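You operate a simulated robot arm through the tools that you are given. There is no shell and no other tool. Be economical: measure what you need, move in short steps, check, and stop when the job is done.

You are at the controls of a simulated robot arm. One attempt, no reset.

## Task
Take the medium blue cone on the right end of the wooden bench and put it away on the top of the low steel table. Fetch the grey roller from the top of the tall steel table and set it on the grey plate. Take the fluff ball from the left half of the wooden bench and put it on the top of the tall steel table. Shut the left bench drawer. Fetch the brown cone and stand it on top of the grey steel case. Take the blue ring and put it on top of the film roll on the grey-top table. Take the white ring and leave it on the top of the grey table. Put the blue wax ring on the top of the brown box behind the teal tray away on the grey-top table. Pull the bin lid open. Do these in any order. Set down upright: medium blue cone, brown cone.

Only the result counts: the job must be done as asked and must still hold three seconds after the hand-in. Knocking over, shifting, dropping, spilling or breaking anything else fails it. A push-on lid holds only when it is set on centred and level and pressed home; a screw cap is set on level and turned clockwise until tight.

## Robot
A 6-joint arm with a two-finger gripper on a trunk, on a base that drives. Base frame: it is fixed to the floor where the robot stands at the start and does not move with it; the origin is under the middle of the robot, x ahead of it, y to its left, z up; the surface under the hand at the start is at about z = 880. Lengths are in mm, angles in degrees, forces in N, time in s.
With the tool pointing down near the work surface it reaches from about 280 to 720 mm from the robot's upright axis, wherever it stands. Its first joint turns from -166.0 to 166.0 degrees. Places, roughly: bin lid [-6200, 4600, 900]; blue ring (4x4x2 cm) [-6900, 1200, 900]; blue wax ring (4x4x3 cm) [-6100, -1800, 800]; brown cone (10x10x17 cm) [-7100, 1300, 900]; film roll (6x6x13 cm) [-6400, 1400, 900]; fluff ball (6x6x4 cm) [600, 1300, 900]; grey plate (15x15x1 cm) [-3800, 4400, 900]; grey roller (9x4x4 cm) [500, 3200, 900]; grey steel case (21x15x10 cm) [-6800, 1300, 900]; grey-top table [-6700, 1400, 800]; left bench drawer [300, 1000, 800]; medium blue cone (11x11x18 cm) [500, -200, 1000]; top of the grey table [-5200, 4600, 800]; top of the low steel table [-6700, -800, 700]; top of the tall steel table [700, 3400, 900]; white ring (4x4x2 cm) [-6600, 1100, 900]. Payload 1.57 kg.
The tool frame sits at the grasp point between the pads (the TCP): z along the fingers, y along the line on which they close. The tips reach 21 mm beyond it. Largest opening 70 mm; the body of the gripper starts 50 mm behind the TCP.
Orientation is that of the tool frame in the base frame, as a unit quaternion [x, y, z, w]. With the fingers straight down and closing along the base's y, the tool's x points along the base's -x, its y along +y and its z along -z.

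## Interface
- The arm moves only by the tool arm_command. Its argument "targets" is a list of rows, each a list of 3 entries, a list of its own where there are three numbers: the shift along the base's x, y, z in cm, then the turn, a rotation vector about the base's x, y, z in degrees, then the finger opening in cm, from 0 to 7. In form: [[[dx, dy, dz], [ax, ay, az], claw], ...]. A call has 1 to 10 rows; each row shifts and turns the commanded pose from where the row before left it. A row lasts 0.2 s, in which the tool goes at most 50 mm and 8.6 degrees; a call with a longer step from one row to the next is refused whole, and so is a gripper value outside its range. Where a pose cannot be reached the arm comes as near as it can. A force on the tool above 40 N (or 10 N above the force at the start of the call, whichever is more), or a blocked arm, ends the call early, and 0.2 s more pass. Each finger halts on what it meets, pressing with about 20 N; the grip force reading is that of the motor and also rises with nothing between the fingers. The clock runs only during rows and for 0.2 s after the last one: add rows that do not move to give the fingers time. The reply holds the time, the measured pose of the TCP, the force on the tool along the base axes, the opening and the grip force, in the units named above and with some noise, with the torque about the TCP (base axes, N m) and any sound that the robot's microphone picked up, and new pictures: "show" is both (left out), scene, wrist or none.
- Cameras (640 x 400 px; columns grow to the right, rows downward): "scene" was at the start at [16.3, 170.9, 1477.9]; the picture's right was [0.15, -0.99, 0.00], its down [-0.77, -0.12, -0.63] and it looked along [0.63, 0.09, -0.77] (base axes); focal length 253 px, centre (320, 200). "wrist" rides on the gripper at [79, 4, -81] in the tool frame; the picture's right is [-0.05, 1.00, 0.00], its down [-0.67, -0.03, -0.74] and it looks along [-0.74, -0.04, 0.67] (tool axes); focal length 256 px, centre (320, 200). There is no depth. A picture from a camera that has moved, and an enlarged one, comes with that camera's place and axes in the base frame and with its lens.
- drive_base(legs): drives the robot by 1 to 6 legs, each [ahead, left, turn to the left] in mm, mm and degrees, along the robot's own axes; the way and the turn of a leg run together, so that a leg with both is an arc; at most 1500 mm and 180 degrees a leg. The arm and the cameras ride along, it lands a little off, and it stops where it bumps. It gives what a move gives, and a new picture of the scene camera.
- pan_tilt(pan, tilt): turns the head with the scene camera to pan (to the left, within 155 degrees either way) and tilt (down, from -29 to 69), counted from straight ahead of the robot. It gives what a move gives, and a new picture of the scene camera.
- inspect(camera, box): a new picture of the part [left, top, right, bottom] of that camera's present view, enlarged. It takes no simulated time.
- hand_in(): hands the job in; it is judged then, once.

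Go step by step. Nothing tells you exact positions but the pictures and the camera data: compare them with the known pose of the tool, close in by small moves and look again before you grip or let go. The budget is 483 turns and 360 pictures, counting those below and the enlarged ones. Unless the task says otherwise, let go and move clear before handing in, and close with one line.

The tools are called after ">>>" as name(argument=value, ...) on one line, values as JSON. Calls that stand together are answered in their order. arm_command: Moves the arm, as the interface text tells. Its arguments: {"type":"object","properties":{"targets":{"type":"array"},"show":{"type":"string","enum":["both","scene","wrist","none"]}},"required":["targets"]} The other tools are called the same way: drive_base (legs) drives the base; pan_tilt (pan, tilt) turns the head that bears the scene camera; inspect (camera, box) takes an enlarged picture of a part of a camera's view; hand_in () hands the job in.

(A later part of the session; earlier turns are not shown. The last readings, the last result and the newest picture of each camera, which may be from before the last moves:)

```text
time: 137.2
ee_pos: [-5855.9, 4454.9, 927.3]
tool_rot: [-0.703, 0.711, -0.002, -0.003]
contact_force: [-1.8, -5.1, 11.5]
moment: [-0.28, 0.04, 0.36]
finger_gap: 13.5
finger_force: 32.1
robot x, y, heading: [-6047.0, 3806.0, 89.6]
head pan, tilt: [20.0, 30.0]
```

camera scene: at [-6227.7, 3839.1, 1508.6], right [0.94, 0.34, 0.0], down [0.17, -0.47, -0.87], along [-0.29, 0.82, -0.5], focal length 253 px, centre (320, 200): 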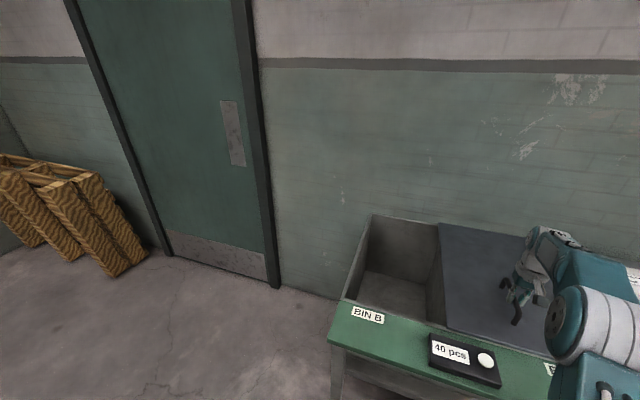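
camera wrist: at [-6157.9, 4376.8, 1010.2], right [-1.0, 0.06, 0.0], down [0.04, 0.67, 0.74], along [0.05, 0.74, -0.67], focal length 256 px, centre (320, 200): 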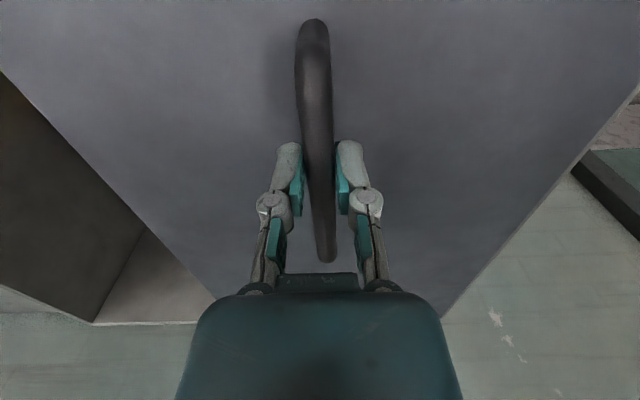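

>>> arm_command(targets=[[[0, 0, 0], [0, 0, 0], 0.5]])

```text
time: 137.6
ee_pos: [-5857.9, 4455.5, 928.0]
tool_rot: [-0.703, 0.711, -0.002, -0.002]
contact_force: [-0.6, -6.8, 12.8]
moment: [-0.21, 0.03, 0.35]
finger_gap: 13.3
finger_force: 31.5
robot x, y, heading: [-6038.4, 3808.9, 89.4]
head pan, tilt: [20.0, 30.0]
camera scene: at [-6227.4, 3839.6, 1508.6], right [0.94, 0.34, 0.0], down [0.17, -0.47, -0.87], along [-0.29, 0.82, -0.5], focal length 253 px, centre (320, 200)
camera wrist: at [-5862.6, 4376.3, 1010.9], right [-1.0, 0.06, 0.0], down [0.04, 0.67, 0.74], along [0.05, 0.74, -0.67], focal length 256 px, centre (320, 200)
```

scene: 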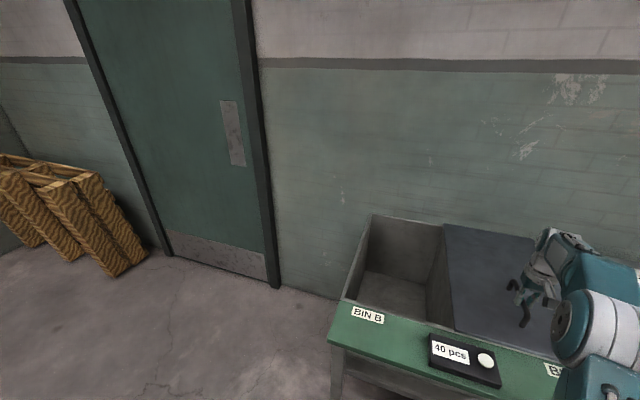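
wrist: 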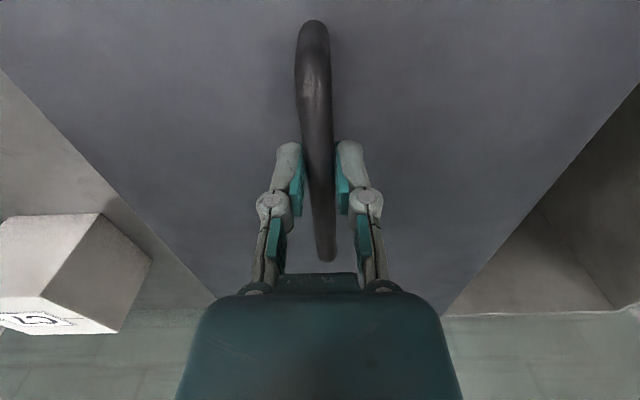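

Bin B is fully uncovered. Releasing the handle and rising.

>>> arm_command(targets=[[[0, 0, 0], [0, 0, 0], 2], [[0, 0, 0], [0, 0, 0], 4], [[0, 0, 0], [0, 0, 0], 4], [[0, 0, 3], [0, 0, 0], 4], [[0, 0, 4], [0, 0, 0], 4], [[0, 0, 4], [0, 0, 0], 4], [[0, -3, 4], [0, 0, 0], 4], [[-3, -3, 2], [0, 0, 0], 4], [[-3, -3, 0], [0, 0, 0], 4]], show="scene")

```text
time: 139.6
ee_pos: [-5916.7, 4364.8, 1101.5]
tool_rot: [-0.703, 0.711, -0.002, -0.004]
contact_force: [0.3, 0.2, -0.8]
moment: [0.0, -0.05, -0.02]
finger_gap: 39.9
finger_force: 0.0
robot x, y, heading: [-6043.3, 3805.4, 89.6]
head pan, tilt: [20.0, 30.0]
camera scene: at [-6228.8, 3840.2, 1508.4], right [0.94, 0.34, 0.0], down [0.17, -0.47, -0.87], along [-0.29, 0.82, -0.5], focal length 253 px, centre (320, 200)
```

scene: 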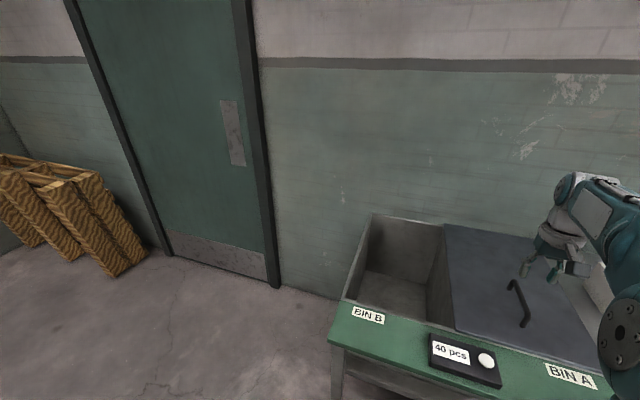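

The lid is open. Next, the grey-top table around (-6700, 1400). I'll back off and turn to look toward it.

>>> arm_command(targets=[[[-3, -4, 0], [0, 0, 0], 4], [[-3, -4, 0], [0, 0, 0], 4], [[-3, -4, 0], [0, 0, 0], 6], [[-3, -4, 0], [0, 0, 0], 7]], show="none")

>>> drive_base(legs=[[-600, 0, 0], [0, 0, 120]])

>>> pan_tilt(pan=10, tilt=15)

>>> pan_tilt(pan=60, tilt=15)

```text
time: 140.6
ee_pos: [-6036.9, 4204.8, 1097.8]
tool_rot: [-0.703, 0.711, -0.003, -0.005]
contact_force: [0.6, 0.6, 0.3]
moment: [-0.03, -0.01, 0.03]
finger_gap: 70.0
finger_force: 0.0
robot x, y, heading: [-6042.2, 3808.0, 89.7]
head pan, tilt: [20.0, 30.0]
```

```text
time: 148.9
ee_pos: [-6398.7, 3035.9, 1097.2]
tool_rot: [0.97, 0.242, 0.005, 0.0]
contact_force: [0.8, 0.0, -0.2]
moment: [-0.01, -0.02, 0.01]
finger_gap: 69.9
finger_force: 0.0
robot x, y, heading: [-6050.9, 3223.3, -151.4]
head pan, tilt: [20.0, 30.0]
camera scene: at [-5982.4, 3048.6, 1508.5], right [-0.75, 0.67, 0.0], down [0.33, 0.37, -0.87], along [-0.58, -0.65, -0.5], focal length 253 px, centre (320, 200)
```

scene: 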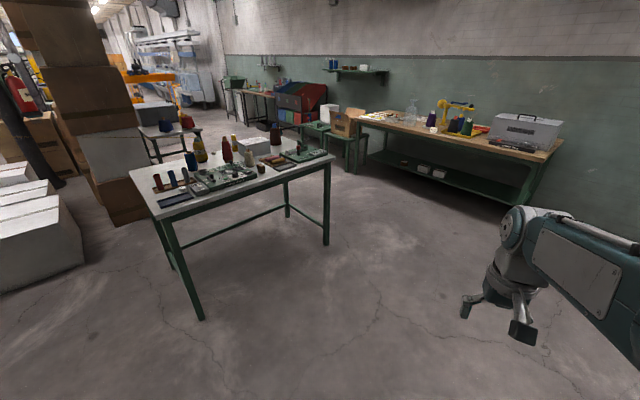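

```text
time: 149.7
ee_pos: [-6398.5, 3037.0, 1097.7]
tool_rot: [0.97, 0.242, 0.005, 0.0]
contact_force: [0.7, -0.5, -0.6]
moment: [-0.02, -0.01, 0.02]
finger_gap: 70.3
finger_force: 0.1
robot x, y, heading: [-6047.6, 3220.1, -151.8]
head pan, tilt: [10.0, 15.0]
camera scene: at [-5995.6, 3058.2, 1532.6], right [-0.62, 0.78, 0.0], down [0.2, 0.16, -0.97], along [-0.76, -0.6, -0.26], focal length 253 px, centre (320, 200)
```

scene: 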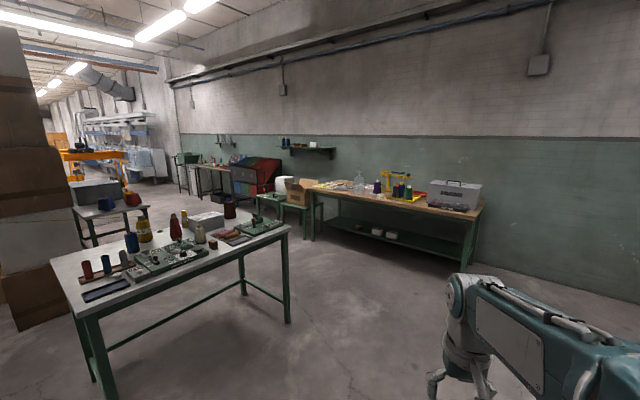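

```text
time: 150.8
ee_pos: [-6398.3, 3035.1, 1098.7]
tool_rot: [0.97, 0.242, 0.004, -0.001]
contact_force: [0.7, 0.3, 0.0]
moment: [-0.01, 0.02, -0.01]
finger_gap: 69.8
finger_force: 0.0
robot x, y, heading: [-6048.5, 3223.0, -151.8]
head pan, tilt: [60.0, 15.0]
camera scene: at [-5925.1, 3022.7, 1532.7], right [-1.0, 0.03, 0.0], down [0.01, 0.26, -0.97], along [-0.03, -0.97, -0.26], focal length 253 px, centre (320, 200)
```

scene: 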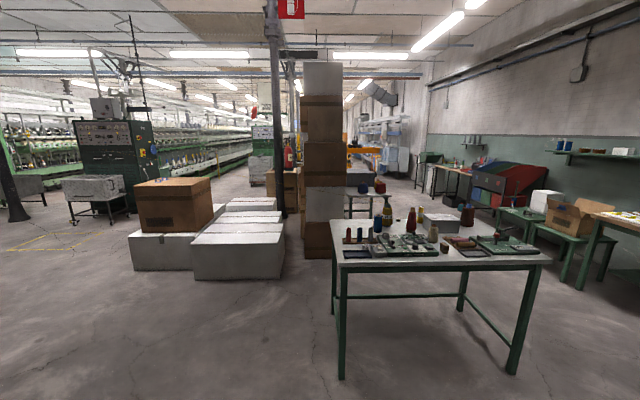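

The grey-top table is the near one. Zooming on it.

>>> inspect(camera="scene", box=[325, 170, 445, 270])

>>> inspect(camera="scene", box=[425, 180, 555, 280])

```text
4.00 times, centred on (385, 220) of scene
camera zoom: at [-5925.1, 3022.7, 1532.7], right [-1.0, 0.03, 0.0], down [0.01, 0.26, -0.97], along [-0.03, -0.97, -0.26], focal length 1012 px, centre (60, 120)
```

zoom: 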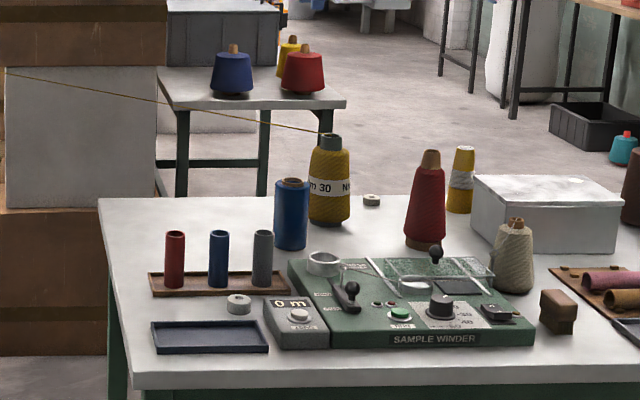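

```text
4.00 times, centred on (490, 230) of scene
camera zoom: at [-5925.1, 3022.7, 1532.7], right [-1.0, 0.03, 0.0], down [0.01, 0.26, -0.97], along [-0.03, -0.97, -0.26], focal length 1012 px, centre (-360, 80)
```

zoom: 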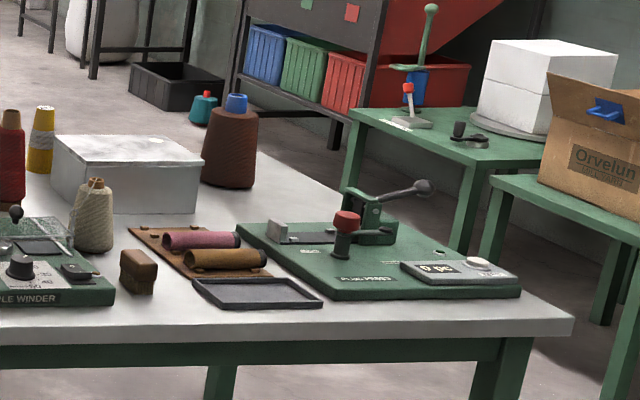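

The film roll (blue cylinder), white ring, steel case and brown cone (perhaps with blue ring) are nearer the back edge. I'll approach from the far side, so first drive alongside to survey the passage.

>>> drive_base(legs=[[0, 0, 61.8], [0, 450, 0], [600, 0, 0]])

>>> pan_tilt(pan=0, tilt=35)

>>> pan_tilt(pan=-50, tilt=35)

```text
time: 159.3
ee_pos: [-5584.3, 2230.7, 1099.3]
tool_rot: [0.705, 0.709, 0.003, -0.003]
contact_force: [0.0, -0.4, -0.2]
moment: [-0.03, -0.03, 0.01]
finger_gap: 70.1
finger_force: 0.0
robot x, y, heading: [-5590.4, 2629.7, -89.4]
head pan, tilt: [60.0, 15.0]
camera scene: at [-5351.5, 2645.1, 1532.7], right [-0.49, -0.87, 0.0], down [-0.23, 0.13, -0.97], along [0.84, -0.47, -0.26], focal length 253 px, centre (320, 200)
```

scene: 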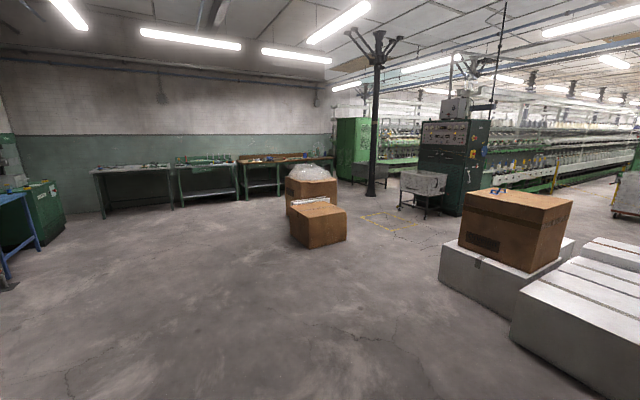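

```text
time: 160.7
ee_pos: [-5583.6, 2230.1, 1098.6]
tool_rot: [0.705, 0.71, 0.004, -0.003]
contact_force: [-0.3, 0.6, 0.1]
moment: [-0.03, -0.03, 0.0]
finger_gap: 70.0
finger_force: 0.0
robot x, y, heading: [-5586.6, 2628.2, -89.6]
head pan, tilt: [0.0, 35.0]
camera scene: at [-5431.5, 2602.8, 1500.7], right [-1.0, -0.01, 0.0], down [-0.01, 0.57, -0.82], along [0.01, -0.82, -0.57], focal length 253 px, centre (320, 200)
```

scene: 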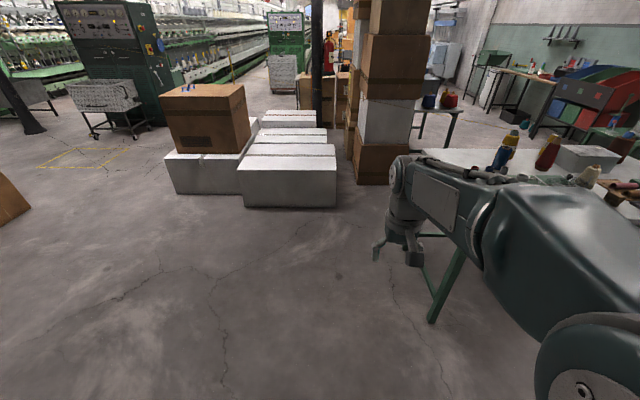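

```text
time: 161.8
ee_pos: [-5583.7, 2231.4, 1098.0]
tool_rot: [0.705, 0.709, 0.004, -0.003]
contact_force: [0.2, 0.3, -0.5]
moment: [0.0, 0.0, 0.03]
finger_gap: 69.7
finger_force: 0.0
robot x, y, heading: [-5589.9, 2628.4, -89.6]
head pan, tilt: [-50.0, 35.0]
camera scene: at [-5499.4, 2633.5, 1500.8], right [-0.65, 0.76, 0.0], down [0.43, 0.37, -0.82], along [-0.62, -0.53, -0.57], focal length 253 px, centre (320, 200)
```

scene: 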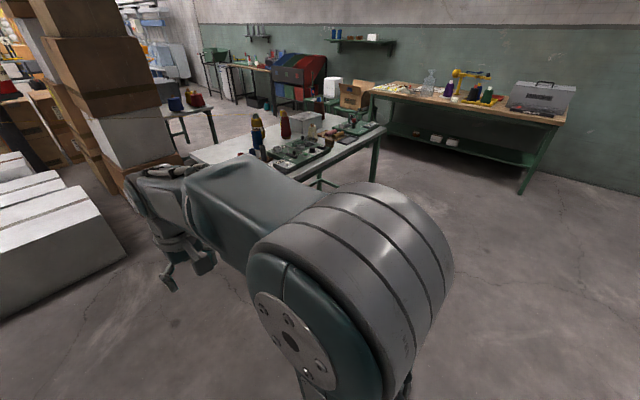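

There's a passage between the table and the white boxes. Driving along it and looking right.

>>> drive_base(legs=[[0, -110, -0.5], [1250, 0, 0]])

>>> pan_tilt(pan=-60, tilt=45)

>>> pan_tilt(pan=-10, tilt=50)

```text
time: 168.9
ee_pos: [-5725.0, 978.8, 1098.3]
tool_rot: [0.719, 0.695, 0.004, -0.003]
contact_force: [0.0, 0.0, -0.1]
moment: [-0.07, 0.01, 0.01]
finger_gap: 70.1
finger_force: 0.0
robot x, y, heading: [-5707.6, 1375.3, -91.5]
head pan, tilt: [-50.0, 35.0]
camera scene: at [-5623.9, 1378.0, 1500.8], right [-0.62, 0.78, 0.0], down [0.45, 0.36, -0.82], along [-0.64, -0.51, -0.57], focal length 253 px, centre (320, 200)
```

scene: 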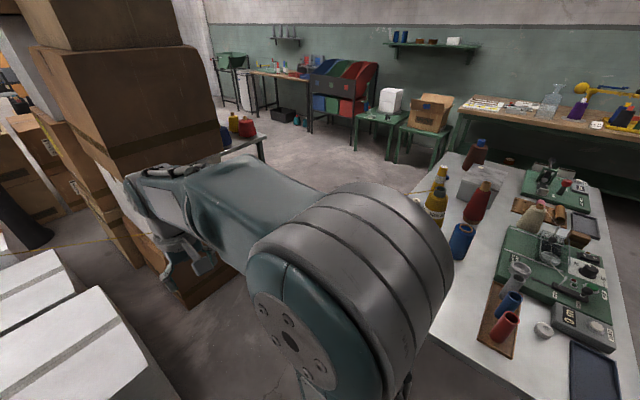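

```text
time: 169.6
ee_pos: [-5725.8, 979.7, 1098.7]
tool_rot: [0.719, 0.695, 0.003, -0.002]
contact_force: [-0.9, 0.1, -0.3]
moment: [0.02, -0.02, 0.02]
finger_gap: 70.1
finger_force: 0.1
robot x, y, heading: [-5712.7, 1374.0, -91.4]
head pan, tilt: [-60.0, 45.0]
camera scene: at [-5626.3, 1394.0, 1486.0], right [-0.48, 0.88, 0.0], down [0.62, 0.34, -0.71], along [-0.62, -0.34, -0.71], focal length 253 px, centre (320, 200)
```

scene: 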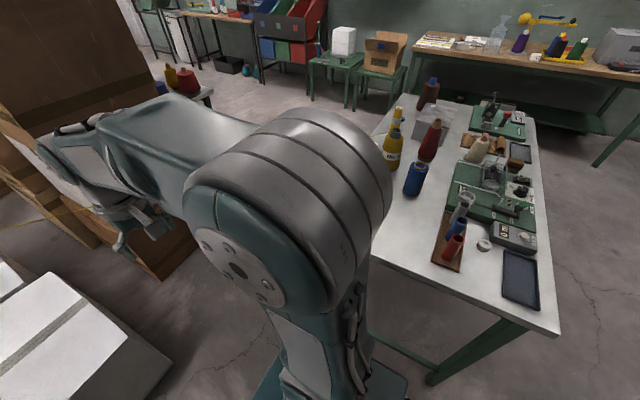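

```text
time: 170.8
ee_pos: [-5724.8, 978.8, 1097.1]
tool_rot: [0.719, 0.695, 0.003, -0.003]
contact_force: [0.1, -0.8, -0.3]
moment: [-0.02, 0.01, 0.02]
finger_gap: 69.9
finger_force: 0.1
robot x, y, heading: [-5708.8, 1376.2, -91.6]
head pan, tilt: [-10.0, 50.0]
camera scene: at [-5570.3, 1357.2, 1479.0], right [-0.98, 0.2, 0.0], down [0.15, 0.75, -0.64], along [-0.13, -0.63, -0.77], focal length 253 px, centre (320, 200)
```

scene: 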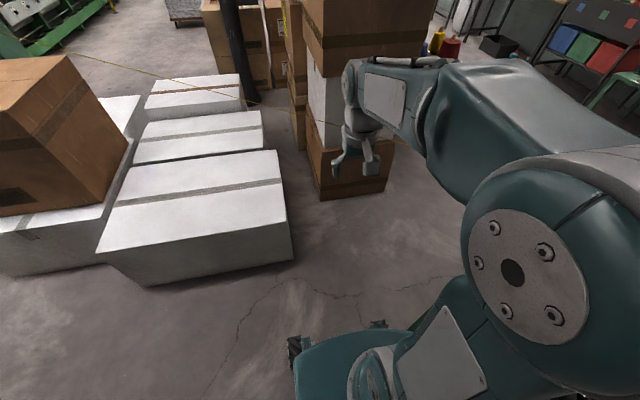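

Footprint is about ±230 × ±310 mm; the passage fits. Raising the arm and moving around to the back of the table.

>>> arm_command(targets=[[[0, 0, 4.5], [0, 0, 0], 7], [[0, 0, 4.5], [0, 0, 0], 7], [[0, 0, 4], [0, 0, 0], 7]], show="none")

>>> drive_base(legs=[[0, -115, 1.5], [690, 0, 0]])

>>> pan_tilt(pan=-80, tilt=40)

```text
time: 171.6
ee_pos: [-5726.6, 981.1, 1231.1]
tool_rot: [0.719, 0.695, 0.004, -0.003]
contact_force: [-0.5, 0.6, 0.0]
moment: [0.02, -0.03, 0.03]
finger_gap: 69.6
finger_force: 0.0
robot x, y, heading: [-5710.6, 1374.0, -91.4]
head pan, tilt: [-10.0, 50.0]
```

```text
time: 176.2
ee_pos: [-5848.9, 299.5, 1230.7]
tool_rot: [0.713, 0.702, 0.004, -0.001]
contact_force: [0.6, -0.8, -0.1]
moment: [-0.01, 0.0, 0.02]
finger_gap: 70.1
finger_force: 0.0
robot x, y, heading: [-5838.6, 697.6, -90.7]
head pan, tilt: [-10.0, 50.0]
camera scene: at [-5725.0, 681.4, 1481.6], right [-0.98, 0.19, -0.02], down [0.15, 0.75, -0.64], along [-0.11, -0.63, -0.77], focal length 253 px, centre (320, 200)
```

scene: 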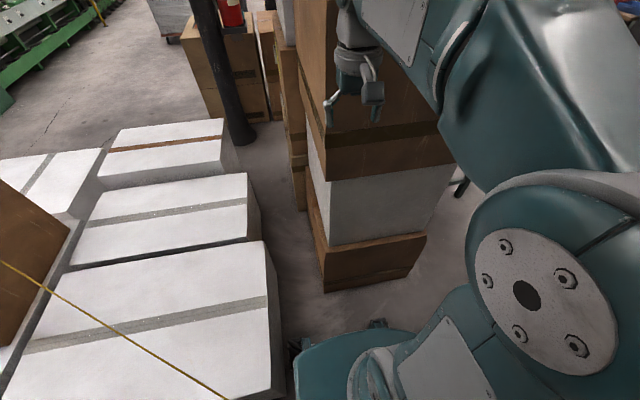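

```text
time: 177.6
ee_pos: [-5831.9, 300.8, 1231.9]
tool_rot: [0.713, 0.702, -0.002, -0.007]
contact_force: [-0.4, 0.2, -0.3]
moment: [0.0, 0.02, -0.03]
finger_gap: 69.9
finger_force: 0.0
robot x, y, heading: [-5840.2, 692.9, -90.8]
head pan, tilt: [-80.0, 40.0]
camera scene: at [-5779.1, 742.1, 1493.7], right [-0.16, 0.99, 0.0], down [0.64, 0.1, -0.76], along [-0.75, -0.12, -0.65], focal length 253 px, centre (320, 200)
```

scene: 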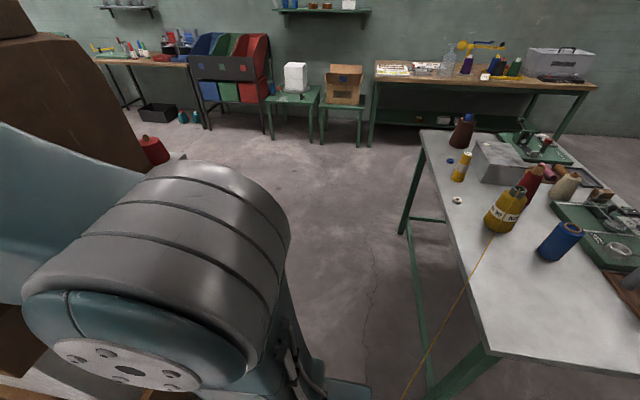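

From here I can see the blue ring (-6895, 1188), white ring (-6595, 1148), brown cone, steel case and film roll (-6396, 1386). Moving behind the table and turning to face it.

>>> drive_base(legs=[[0, -1080, 0.7], [0, 0, -90], [0, 0, -90]])

>>> pan_tilt(pan=0, tilt=45)

```text
time: 190.9
ee_pos: [-6944.6, 1085.3, 1230.5]
tool_rot: [-0.707, 0.708, -0.007, 0.002]
contact_force: [-0.7, 0.1, 0.0]
moment: [0.03, -0.01, 0.0]
finger_gap: 69.9
finger_force: 0.1
robot x, y, heading: [-6926.9, 687.0, 90.0]
head pan, tilt: [-80.0, 40.0]
camera scene: at [-6998.7, 648.7, 1493.3], right [0.17, -0.98, 0.0], down [-0.63, -0.11, -0.77], along [0.75, 0.13, -0.64], focal length 253 px, centre (320, 200)
```

scene: 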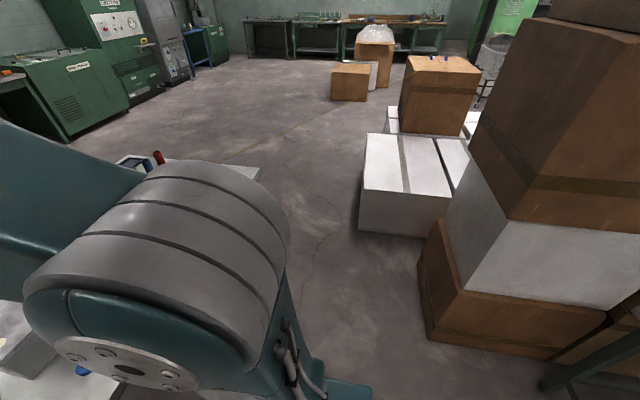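

```text
time: 192.4
ee_pos: [-6944.4, 1086.1, 1229.7]
tool_rot: [-0.706, 0.708, -0.007, 0.002]
contact_force: [-0.6, -0.3, -0.4]
moment: [0.0, 0.02, 0.0]
finger_gap: 70.2
finger_force: 0.1
robot x, y, heading: [-6930.0, 690.2, 89.9]
head pan, tilt: [0.0, 45.0]
camera scene: at [-7082.4, 715.2, 1485.9], right [1.0, 0.0, 0.0], down [0.0, -0.71, -0.71], along [0.0, 0.71, -0.71], focal length 253 px, centre (320, 200)
```

scene: 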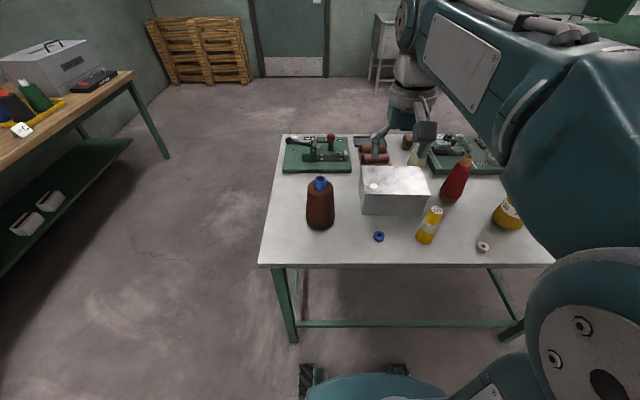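

>>> inspect(camera="scene", box=[260, 130, 520, 270])

```text
2.46 times, centred on (390, 200) of scene
camera zoom: at [-7082.4, 715.2, 1485.9], right [1.0, 0.0, 0.0], down [0.0, -0.71, -0.71], along [0.0, 0.71, -0.71], focal length 623 px, centre (148, 200)
```

zoom: 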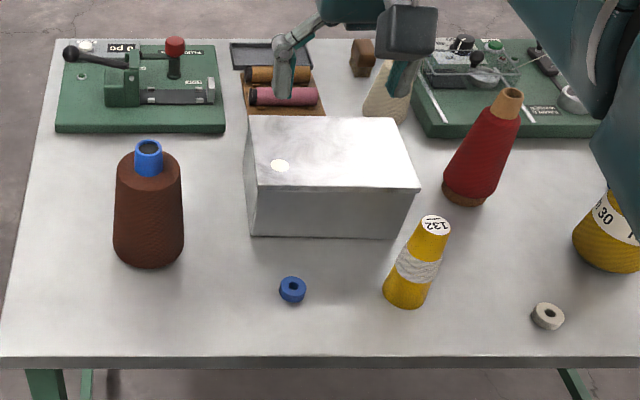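

The brown cone has a blue tube top near (-7081, 1258). The case top centre is about (-6847, 1335). I'll come in 50 mm and grip the cone's tube from above.

>>> drive_base(legs=[[50, 0, 0]])

>>> arm_command(targets=[[[-4.5, 2, 0], [0, 0, 0], 7], [[-4.5, 2, 0], [0, 0, 0], 7], [[-4.5, 2, -1], [0, 0, 0], 7], [[0, 3, -3], [0, 0, 0], 7], [[0, 3, -3], [0, 0, 0], 7], [[0, 0, -3], [0, 0, 0], 7], [[0, 0, 0], [0, 0, 0], 7]])

```text
time: 193.3
ee_pos: [-6943.5, 1134.3, 1230.4]
tool_rot: [-0.706, 0.708, -0.008, 0.003]
contact_force: [0.2, 0.2, 0.2]
moment: [0.0, -0.02, 0.01]
finger_gap: 69.8
finger_force: 0.0
robot x, y, heading: [-6927.0, 743.3, 90.0]
head pan, tilt: [0.0, 45.0]
camera scene: at [-7082.6, 764.6, 1485.9], right [1.0, 0.0, 0.0], down [0.0, -0.71, -0.71], along [0.0, 0.71, -0.71], focal length 253 px, centre (320, 200)
```

scene: 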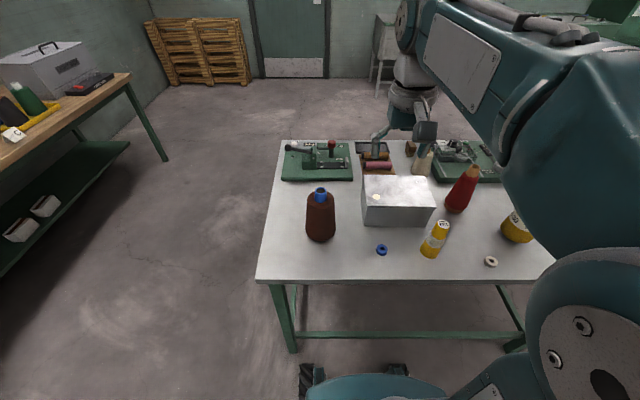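

```text
refused: row 3 steps farther than a row can; nothing moved
```

>>> arm_command(targets=[[[-4.5, 2, 0], [0, 0, 0], 7], [[-4.5, 2, 0], [0, 0, 0], 7], [[-4.4, 2, -1], [0, 0, 0], 7], [[0, 3, -3], [0, 0, 0], 7], [[0, 3, -3], [0, 0, 0], 7], [[0, 0, -3], [0, 0, 0], 7], [[0, 0, 0], [0, 0, 0], 7]])

>>> inspect(camera="scene", box=[240, 130, 440, 260])

```text
time: 194.9
ee_pos: [-7079.2, 1255.8, 1129.5]
tool_rot: [-0.707, 0.708, -0.008, 0.003]
contact_force: [-0.5, -0.1, -0.3]
moment: [0.01, 0.01, -0.01]
finger_gap: 69.9
finger_force: 0.1
robot x, y, heading: [-6926.5, 741.8, 90.3]
head pan, tilt: [0.0, 45.0]
camera scene: at [-7083.3, 765.4, 1485.8], right [1.0, 0.0, 0.0], down [0.0, -0.71, -0.71], along [0.0, 0.71, -0.71], focal length 253 px, centre (320, 200)
camera wrist: at [-7085.3, 1177.3, 1211.0], right [-1.0, 0.06, -0.02], down [0.03, 0.67, 0.74], along [0.05, 0.74, -0.67], focal length 256 px, centre (320, 200)
```

scene: 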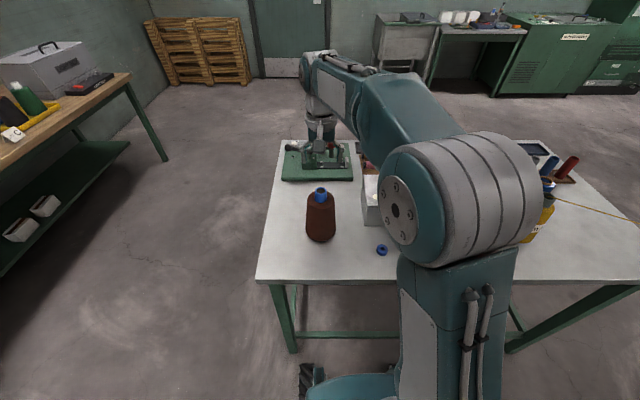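
wrist: 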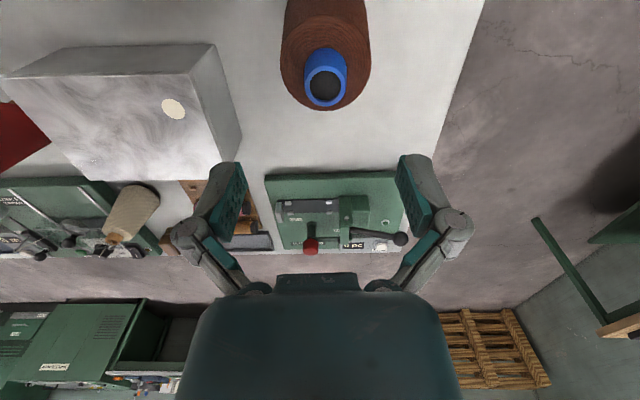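

```text
3.08 times, centred on (340, 195) of scene
camera zoom: at [-7083.3, 765.4, 1485.8], right [1.0, 0.0, 0.0], down [0.0, -0.71, -0.71], along [0.0, 0.71, -0.71], focal length 778 px, centre (258, 215)
```

zoom: 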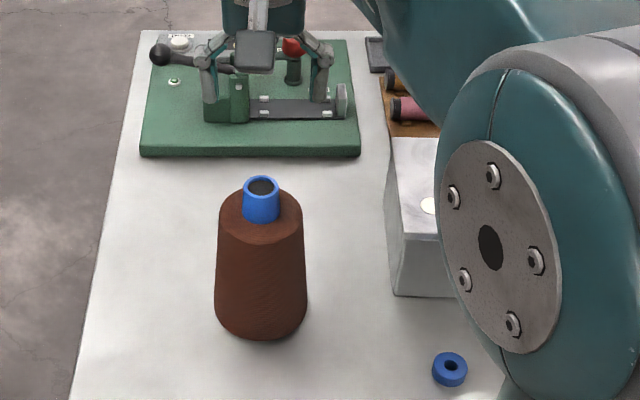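

>>> arm_command(targets=[[[-0.3, 0.2, -3], [0, 0, 0], 6], [[0, 0, -3], [0, 0, 0], 5.5], [[0, 0, -2], [0, 0, 0], 5.5], [[0, 0, 0], [0, 0, 0], 5.5]])

>>> inspect(camera="scene", box=[270, 140, 370, 250])

```text
time: 195.9
ee_pos: [-7081.6, 1257.6, 1048.6]
tool_rot: [-0.706, 0.708, -0.008, 0.003]
contact_force: [0.1, 0.1, -0.5]
moment: [-0.01, -0.02, 0.01]
finger_gap: 55.1
finger_force: 0.0
robot x, y, heading: [-6928.0, 741.5, 89.7]
head pan, tilt: [0.0, 45.0]
camera scene: at [-7083.4, 765.4, 1485.8], right [1.0, 0.0, 0.0], down [0.0, -0.71, -0.71], along [0.0, 0.71, -0.71], focal length 253 px, centre (320, 200)
camera wrist: at [-7088.3, 1178.3, 1131.1], right [-1.0, 0.06, -0.02], down [0.03, 0.67, 0.74], along [0.05, 0.74, -0.67], focal length 256 px, centre (320, 200)
```

scene: 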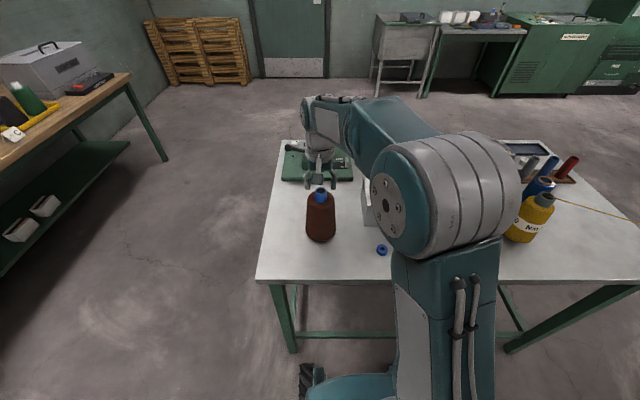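
wrist: 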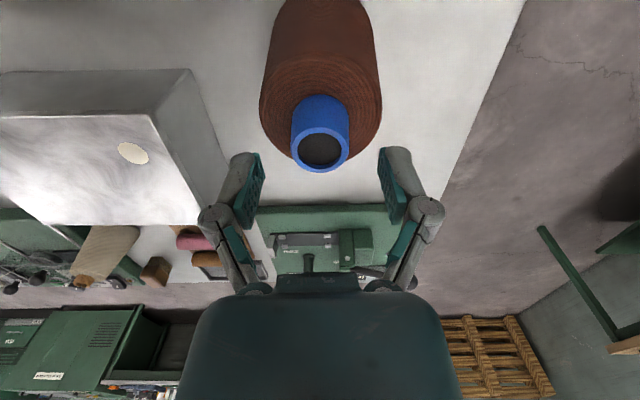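

```text
3.64 times, centred on (320, 195) of scene
camera zoom: at [-7083.4, 765.4, 1485.8], right [1.0, 0.0, 0.0], down [0.0, -0.71, -0.71], along [0.0, 0.71, -0.71], focal length 920 px, centre (320, 218)
```

zoom: 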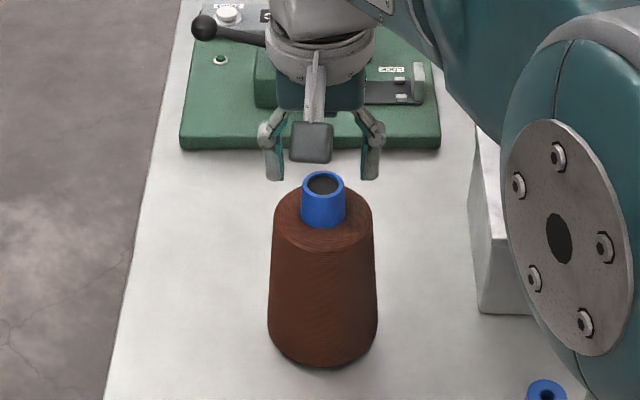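

>>> arm_command(targets=[[[0, 0, -1.5], [0, 0, 0], 5.5], [[0, 0, -1.2], [0, 0, 0], 5.5], [[0, 0, 0], [0, 0, 0], 4], [[0, 0, 0], [0, 0, 0], 2.8], [[0, 0, 0], [0, 0, 0], 2.5], [[0, 0, 0], [0, 0, 0], 2.5]])

>>> inspect(camera="scene", box=[270, 140, 370, 250])

```text
time: 197.3
ee_pos: [-7081.9, 1256.4, 1022.3]
tool_rot: [-0.707, 0.708, -0.009, 0.003]
contact_force: [-0.2, 1.1, -0.3]
moment: [0.18, -0.04, -0.03]
finger_gap: 32.0
finger_force: 20.2
robot x, y, heading: [-6925.7, 738.8, 90.0]
head pan, tilt: [0.0, 45.0]
camera scene: at [-7083.1, 765.5, 1485.8], right [1.0, 0.0, 0.0], down [0.0, -0.71, -0.71], along [0.0, 0.71, -0.71], focal length 253 px, centre (320, 200)
camera wrist: at [-7088.3, 1178.3, 1104.9], right [-1.0, 0.06, -0.02], down [0.03, 0.67, 0.74], along [0.05, 0.74, -0.67], focal length 256 px, centre (320, 200)
```

scene: 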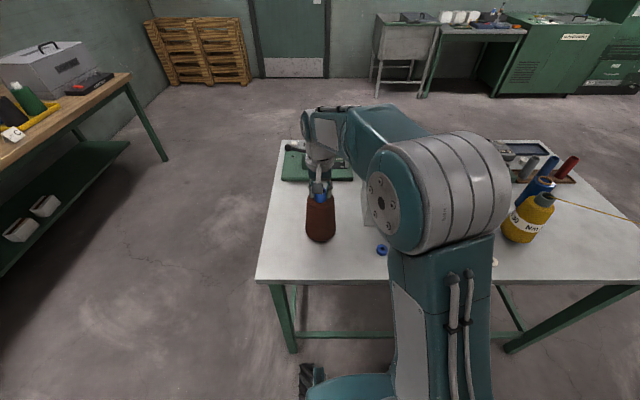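
wrist: 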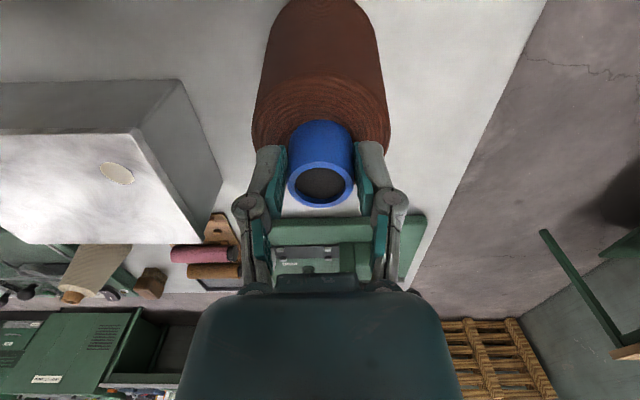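

```text
3.64 times, centred on (320, 195) of scene
camera zoom: at [-7083.1, 765.5, 1485.8], right [1.0, 0.0, 0.0], down [0.0, -0.71, -0.71], along [0.0, 0.71, -0.71], focal length 920 px, centre (320, 218)
```

zoom: 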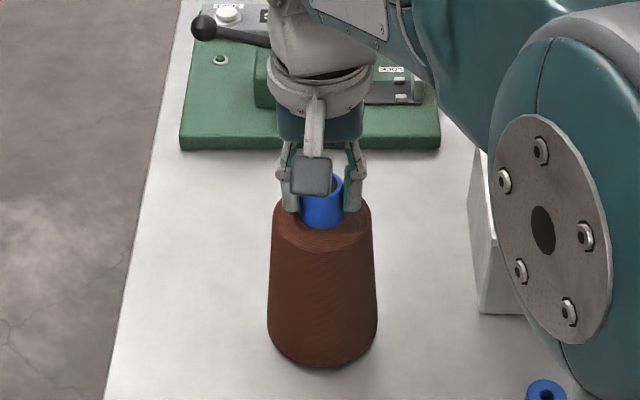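

Gripped on the tube. Lifting straight up.

>>> arm_command(targets=[[[0, 0, 1], [0, 0, 0], 2.4], [[0, 0, 2], [0, 0, 0], 2.4], [[0, 0, 3], [0, 0, 0], 2.4], [[0, 0, 4], [0, 0, 0], 2.4], [[0, 0, 4], [0, 0, 0], 2.4], [[0, 0, 2], [0, 0, 0], 2.4], [[0, 0, 0], [0, 0, 0], 2.4]])

```text
time: 198.9
ee_pos: [-7080.4, 1258.3, 1182.3]
tool_rot: [-0.706, 0.708, -0.008, 0.002]
contact_force: [0.4, -0.2, -5.5]
moment: [-0.02, 0.01, 0.01]
finger_gap: 32.1
finger_force: 20.7
robot x, y, heading: [-6928.7, 740.0, 90.0]
head pan, tilt: [0.0, 45.0]
camera scene: at [-7083.5, 765.7, 1485.8], right [1.0, 0.0, 0.0], down [0.0, -0.71, -0.71], along [0.0, 0.71, -0.71], focal length 253 px, centre (320, 200)
camera wrist: at [-7087.0, 1179.0, 1265.4], right [-1.0, 0.06, -0.02], down [0.03, 0.67, 0.74], along [0.05, 0.74, -0.67], focal length 256 px, centre (320, 200)
```

scene: 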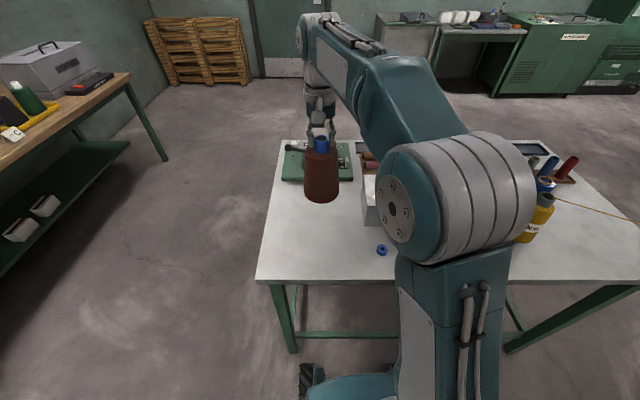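
wrist: 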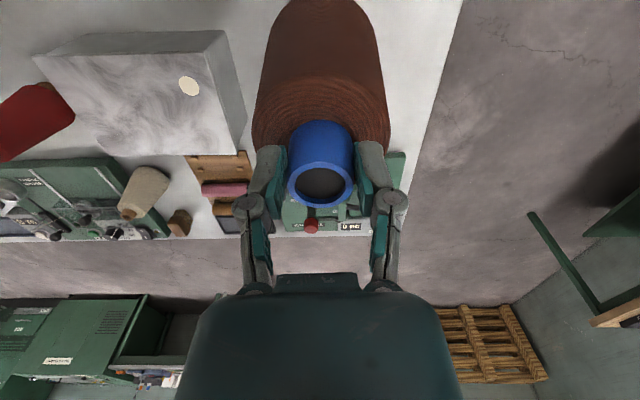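

Moving over the case.

>>> arm_command(targets=[[[4, 1, 0], [0, 0, 0], 2.4], [[4, 1.5, 0], [0, 0, 0], 2.4], [[4, 1.5, 0], [0, 0, 0], 2.4], [[4, 1.5, 0], [0, 0, 0], 2.4], [[4, 1, 0], [0, 0, 0], 2.4], [[3.1, 0.9, 0], [0, 0, 0], 2.4], [[0, 0, -1.5], [0, 0, 0], 2.4], [[0, 0, 0], [0, 0, 0], 2.4]])

>>> pan_tilt(pan=-15, tilt=40)

```text
time: 200.7
ee_pos: [-6849.2, 1330.4, 1167.2]
tool_rot: [-0.706, 0.708, -0.008, 0.002]
contact_force: [-0.6, -0.7, -5.1]
moment: [-0.05, -0.02, 0.02]
finger_gap: 31.5
finger_force: 20.0
robot x, y, heading: [-6925.3, 737.5, 90.0]
head pan, tilt: [0.0, 45.0]
camera scene: at [-7082.3, 766.1, 1485.9], right [1.0, 0.0, 0.0], down [0.0, -0.71, -0.71], along [0.0, 0.71, -0.71], focal length 253 px, centre (320, 200)
camera wrist: at [-6856.1, 1251.8, 1249.4], right [-1.0, 0.06, -0.01], down [0.03, 0.67, 0.74], along [0.05, 0.74, -0.67], focal length 256 px, centre (320, 200)
```

scene: 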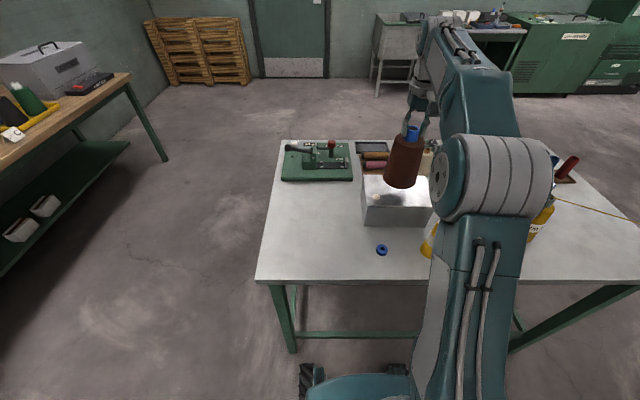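
wrist: 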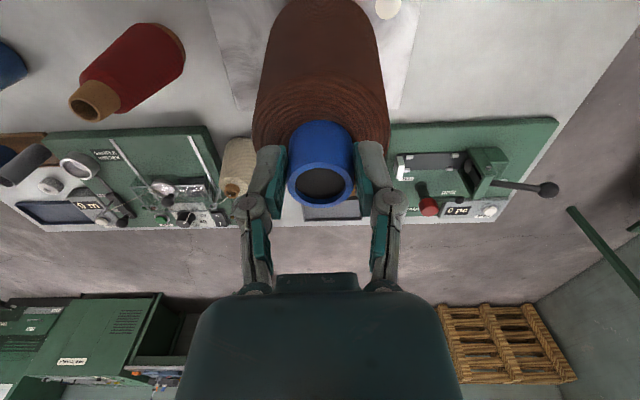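

```text
time: 201.5
ee_pos: [-6848.8, 1331.3, 1168.0]
tool_rot: [-0.706, 0.708, -0.009, 0.003]
contact_force: [-0.8, 0.4, -5.5]
moment: [-0.01, -0.01, 0.0]
finger_gap: 31.7
finger_force: 20.0
robot x, y, heading: [-6926.4, 740.5, 90.2]
head pan, tilt: [-15.0, 40.0]
camera scene: at [-7060.1, 767.0, 1493.1], right [0.97, -0.26, 0.0], down [-0.16, -0.62, -0.76], along [0.2, 0.74, -0.64], focal length 253 px, centre (320, 200)
```

scene: 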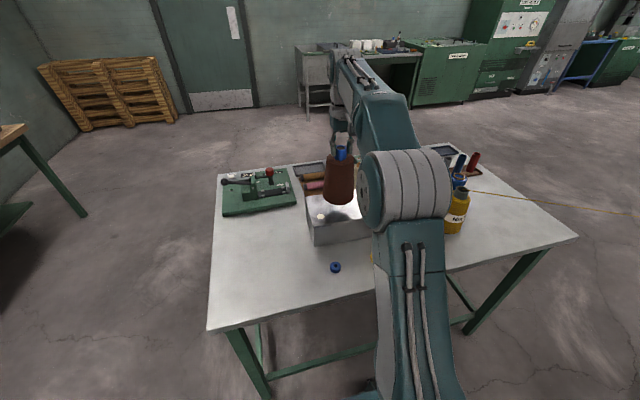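

>>> arm_command(targets=[[[0.3, 0.4, -2], [0, 0, 0], 2.4], [[0, 0, -1.2], [0, 0, 0], 2.4], [[0, 0, 0], [0, 0, 0], 2.4]], show="none")

>>> inspect(camera="scene", box=[290, 140, 390, 250])

```text
time: 202.3
ee_pos: [-6846.3, 1336.2, 1136.5]
tool_rot: [-0.706, 0.708, -0.008, 0.002]
contact_force: [0.1, 0.4, -5.1]
moment: [-0.04, 0.03, 0.01]
finger_gap: 31.7
finger_force: 20.2
robot x, y, heading: [-6925.8, 740.1, 90.2]
head pan, tilt: [-15.0, 40.0]
```

```text
3.64 times, centred on (340, 195) of scene
camera zoom: at [-7059.9, 767.0, 1493.2], right [0.97, -0.26, 0.0], down [-0.17, -0.62, -0.77], along [0.2, 0.74, -0.64], focal length 920 px, centre (247, 218)
```

zoom: 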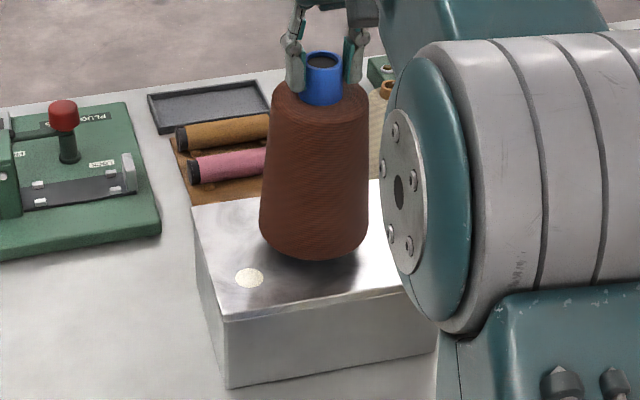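

>>> arm_command(targets=[[[0, 0, -0.6], [0, 0, 0], 2.4], [[0, 0, 0], [0, 0, 0], 2.4]], show="none")

>>> arm_command(targets=[[[0, 0, -0.4], [0, 0, 0], 2.4], [[0, 0, 0], [0, 0, 0], 2.4]], show="none")

>>> arm_command(targets=[[[0, 0, -0.4], [0, 0, 0], 2.4], [[0, 0, 0], [0, 0, 0], 2.4]], show="none")

```text
time: 202.9
ee_pos: [-6848.0, 1335.8, 1130.0]
tool_rot: [-0.706, 0.708, -0.008, 0.002]
contact_force: [1.0, 0.6, -4.5]
moment: [-0.03, -0.02, 0.0]
finger_gap: 31.6
finger_force: 20.2
robot x, y, heading: [-6924.9, 741.2, 90.2]
head pan, tilt: [-15.0, 40.0]
```

```text
time: 203.5
ee_pos: [-6846.8, 1337.0, 1126.1]
tool_rot: [-0.706, 0.708, -0.008, 0.002]
contact_force: [-0.3, -0.5, -5.4]
moment: [-0.04, 0.0, -0.01]
finger_gap: 31.8
finger_force: 19.7
robot x, y, heading: [-6928.6, 739.9, 89.8]
head pan, tilt: [-15.0, 40.0]
```

```text
time: 204.1
ee_pos: [-6846.3, 1335.8, 1121.9]
tool_rot: [-0.706, 0.708, -0.007, 0.003]
contact_force: [-0.6, -1.3, 1.7]
moment: [-0.24, 0.24, 0.0]
finger_gap: 32.1
finger_force: 19.9
robot x, y, heading: [-6927.1, 742.5, 89.9]
head pan, tilt: [-15.0, 40.0]
```

Contact. Settle 1 mm and release.

>>> arm_command(targets=[[[0, 0, -0.15], [0, 0, 0], 2.4], [[0, 0, 0], [0, 0, 0], 3], [[0, 0, 0], [0, 0, 0], 4], [[0, 0, 0], [0, 0, 0], 5.5], [[0, 0, 0], [0, 0, 0], 5.5], [[0, 0, 2], [0, 0, 0], 5.5], [[0, 0, 4], [0, 0, 0], 5.5], [[0, 0, 4], [0, 0, 0], 5.5]], show="none")

>>> inspect(camera="scene", box=[290, 130, 400, 280])

```text
time: 205.9
ee_pos: [-6846.6, 1334.4, 1221.4]
tool_rot: [0.707, -0.707, 0.007, -0.002]
contact_force: [0.1, 1.0, 1.6]
moment: [0.01, 0.02, 0.02]
finger_gap: 54.9
finger_force: 0.0
robot x, y, heading: [-6929.5, 740.5, 89.9]
head pan, tilt: [-15.0, 40.0]
```

```text
2.67 times, centred on (345, 205) of scene
camera zoom: at [-7060.0, 766.7, 1493.2], right [0.97, -0.26, 0.0], down [-0.17, -0.62, -0.77], along [0.2, 0.74, -0.64], focal length 675 px, centre (253, 187)
```

zoom: 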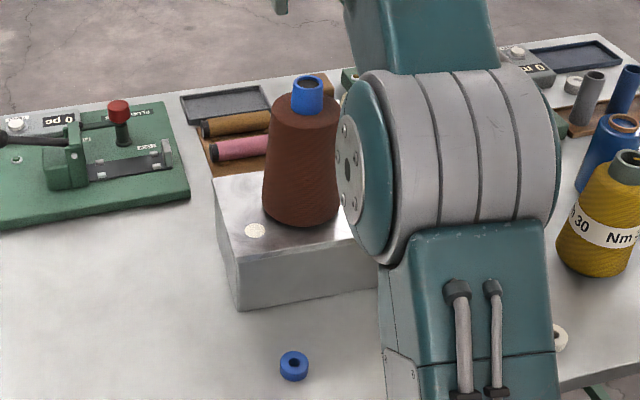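

The cone stands upright on the case. Now the blue ring at about (-6901, 1182).

>>> arm_command(targets=[[[0, -4.5, 0], [0, 0, 0], 5.5], [[-2, -4, 0], [0, 0, 0], 5.5], [[-3.5, -3.5, 0], [0, 0, 0], 5.5], [[0, -3.3, -3], [0, 0, 0], 5.5], [[0, 0, -5], [0, 0, 0], 5.5], [[0, 0, -5], [0, 0, 0], 5.5], [[0, 0, -5], [0, 0, 0], 5.5], [[0, 0, -5], [0, 0, 0], 5.5], [[0, 0, 0], [0, 0, 0], 5.5]], show="wrist")

```text
time: 207.9
ee_pos: [-6903.2, 1183.8, 990.2]
tool_rot: [-0.707, 0.707, -0.007, 0.002]
contact_force: [-0.1, 0.2, 0.8]
moment: [0.04, -0.01, -0.02]
finger_gap: 54.7
finger_force: 0.1
robot x, y, heading: [-6928.3, 739.6, 90.0]
head pan, tilt: [-15.0, 40.0]
camera wrist: at [-6909.6, 1104.8, 1072.5], right [-1.0, 0.06, -0.01], down [0.03, 0.67, 0.74], along [0.05, 0.74, -0.67], focal length 256 px, centre (320, 200)
```

wrist: 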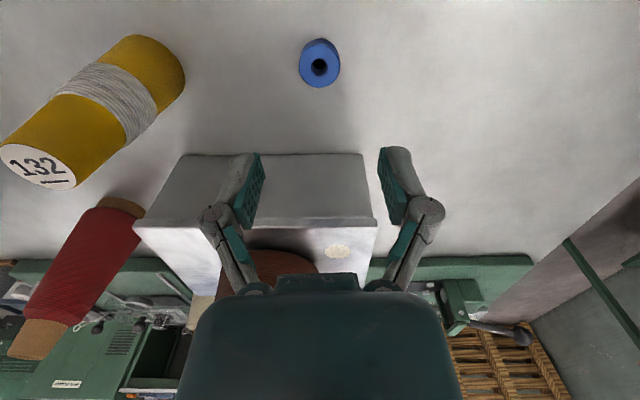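

>>> arm_command(targets=[[[0, -0.7, -4], [0, 0, 0], 5.5], [[0, 0, -4], [0, 0, 0], 5.5], [[0, 0, -1], [0, 0, 0], 5.5], [[0, 0, 0], [0, 0, 0], 5.5]], show="wrist")

```text
time: 208.9
ee_pos: [-6902.5, 1175.1, 900.3]
tool_rot: [-0.706, 0.708, -0.008, 0.002]
contact_force: [0.3, 0.4, 0.6]
moment: [0.01, 0.04, -0.01]
finger_gap: 55.0
finger_force: 0.0
robot x, y, heading: [-6924.5, 740.2, 90.1]
head pan, tilt: [-15.0, 40.0]
camera wrist: at [-6909.6, 1096.4, 982.8], right [-1.0, 0.06, -0.02], down [0.03, 0.67, 0.74], along [0.05, 0.74, -0.67], focal length 256 px, centre (320, 200)
```

wrist: 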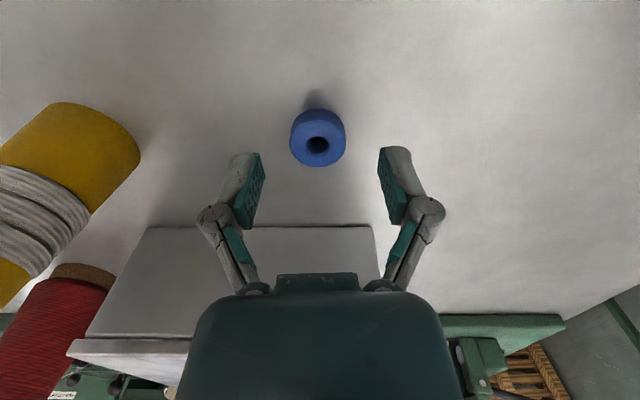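

>>> arm_command(targets=[[[0, 0.2, -1], [0, 0, 0], 5.5], [[0, 0, -0.5], [0, 0, 0], 5.5], [[0, 0, 0], [0, 0, 0], 5.5]], show="wrist")

```text
time: 209.7
ee_pos: [-6902.1, 1178.1, 885.2]
tool_rot: [-0.706, 0.708, -0.008, 0.002]
contact_force: [-0.1, 0.5, -0.5]
moment: [0.02, -0.01, 0.01]
finger_gap: 55.0
finger_force: 0.0
robot x, y, heading: [-6927.4, 740.9, 89.9]
head pan, tilt: [-15.0, 40.0]
camera wrist: at [-6909.2, 1098.6, 967.5], right [-1.0, 0.06, -0.02], down [0.03, 0.67, 0.74], along [0.05, 0.74, -0.67], focal length 256 px, centre (320, 200)
```

wrist: 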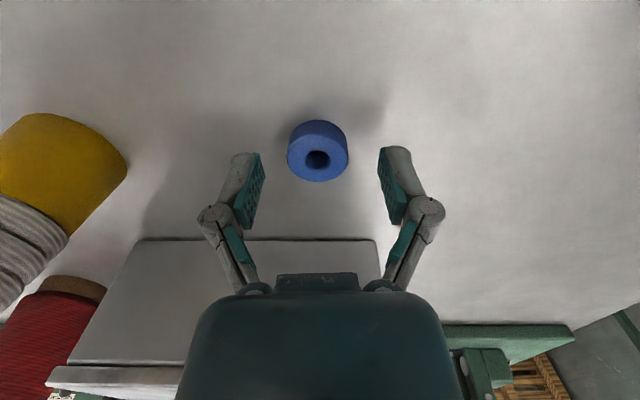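

>>> arm_command(targets=[[[0, 0, -0.6], [0, 0, 0], 5.5], [[0, 0, -0.5], [0, 0, 0], 5.5], [[0, 0, 0], [0, 0, 0], 5.5]], show="wrist")

```text
time: 210.5
ee_pos: [-6902.1, 1177.7, 875.0]
tool_rot: [-0.707, 0.707, -0.007, 0.002]
contact_force: [-0.1, 0.3, -0.2]
moment: [0.01, 0.01, -0.04]
finger_gap: 55.1
finger_force: 0.0
robot x, y, heading: [-6928.0, 742.4, 90.2]
head pan, tilt: [-15.0, 40.0]
camera wrist: at [-6909.2, 1098.4, 956.8], right [-1.0, 0.06, -0.02], down [0.03, 0.67, 0.74], along [0.05, 0.74, -0.67], focal length 256 px, centre (320, 200)
```

wrist: 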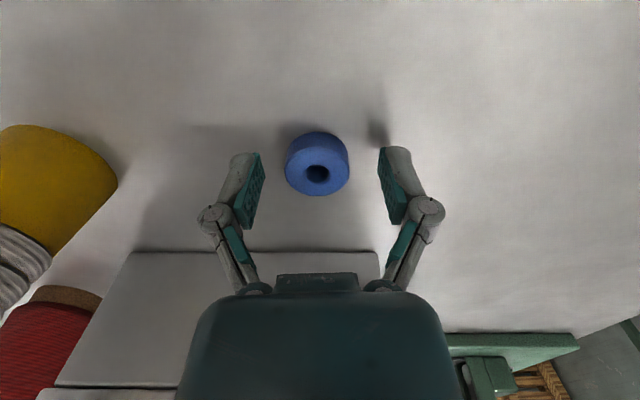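

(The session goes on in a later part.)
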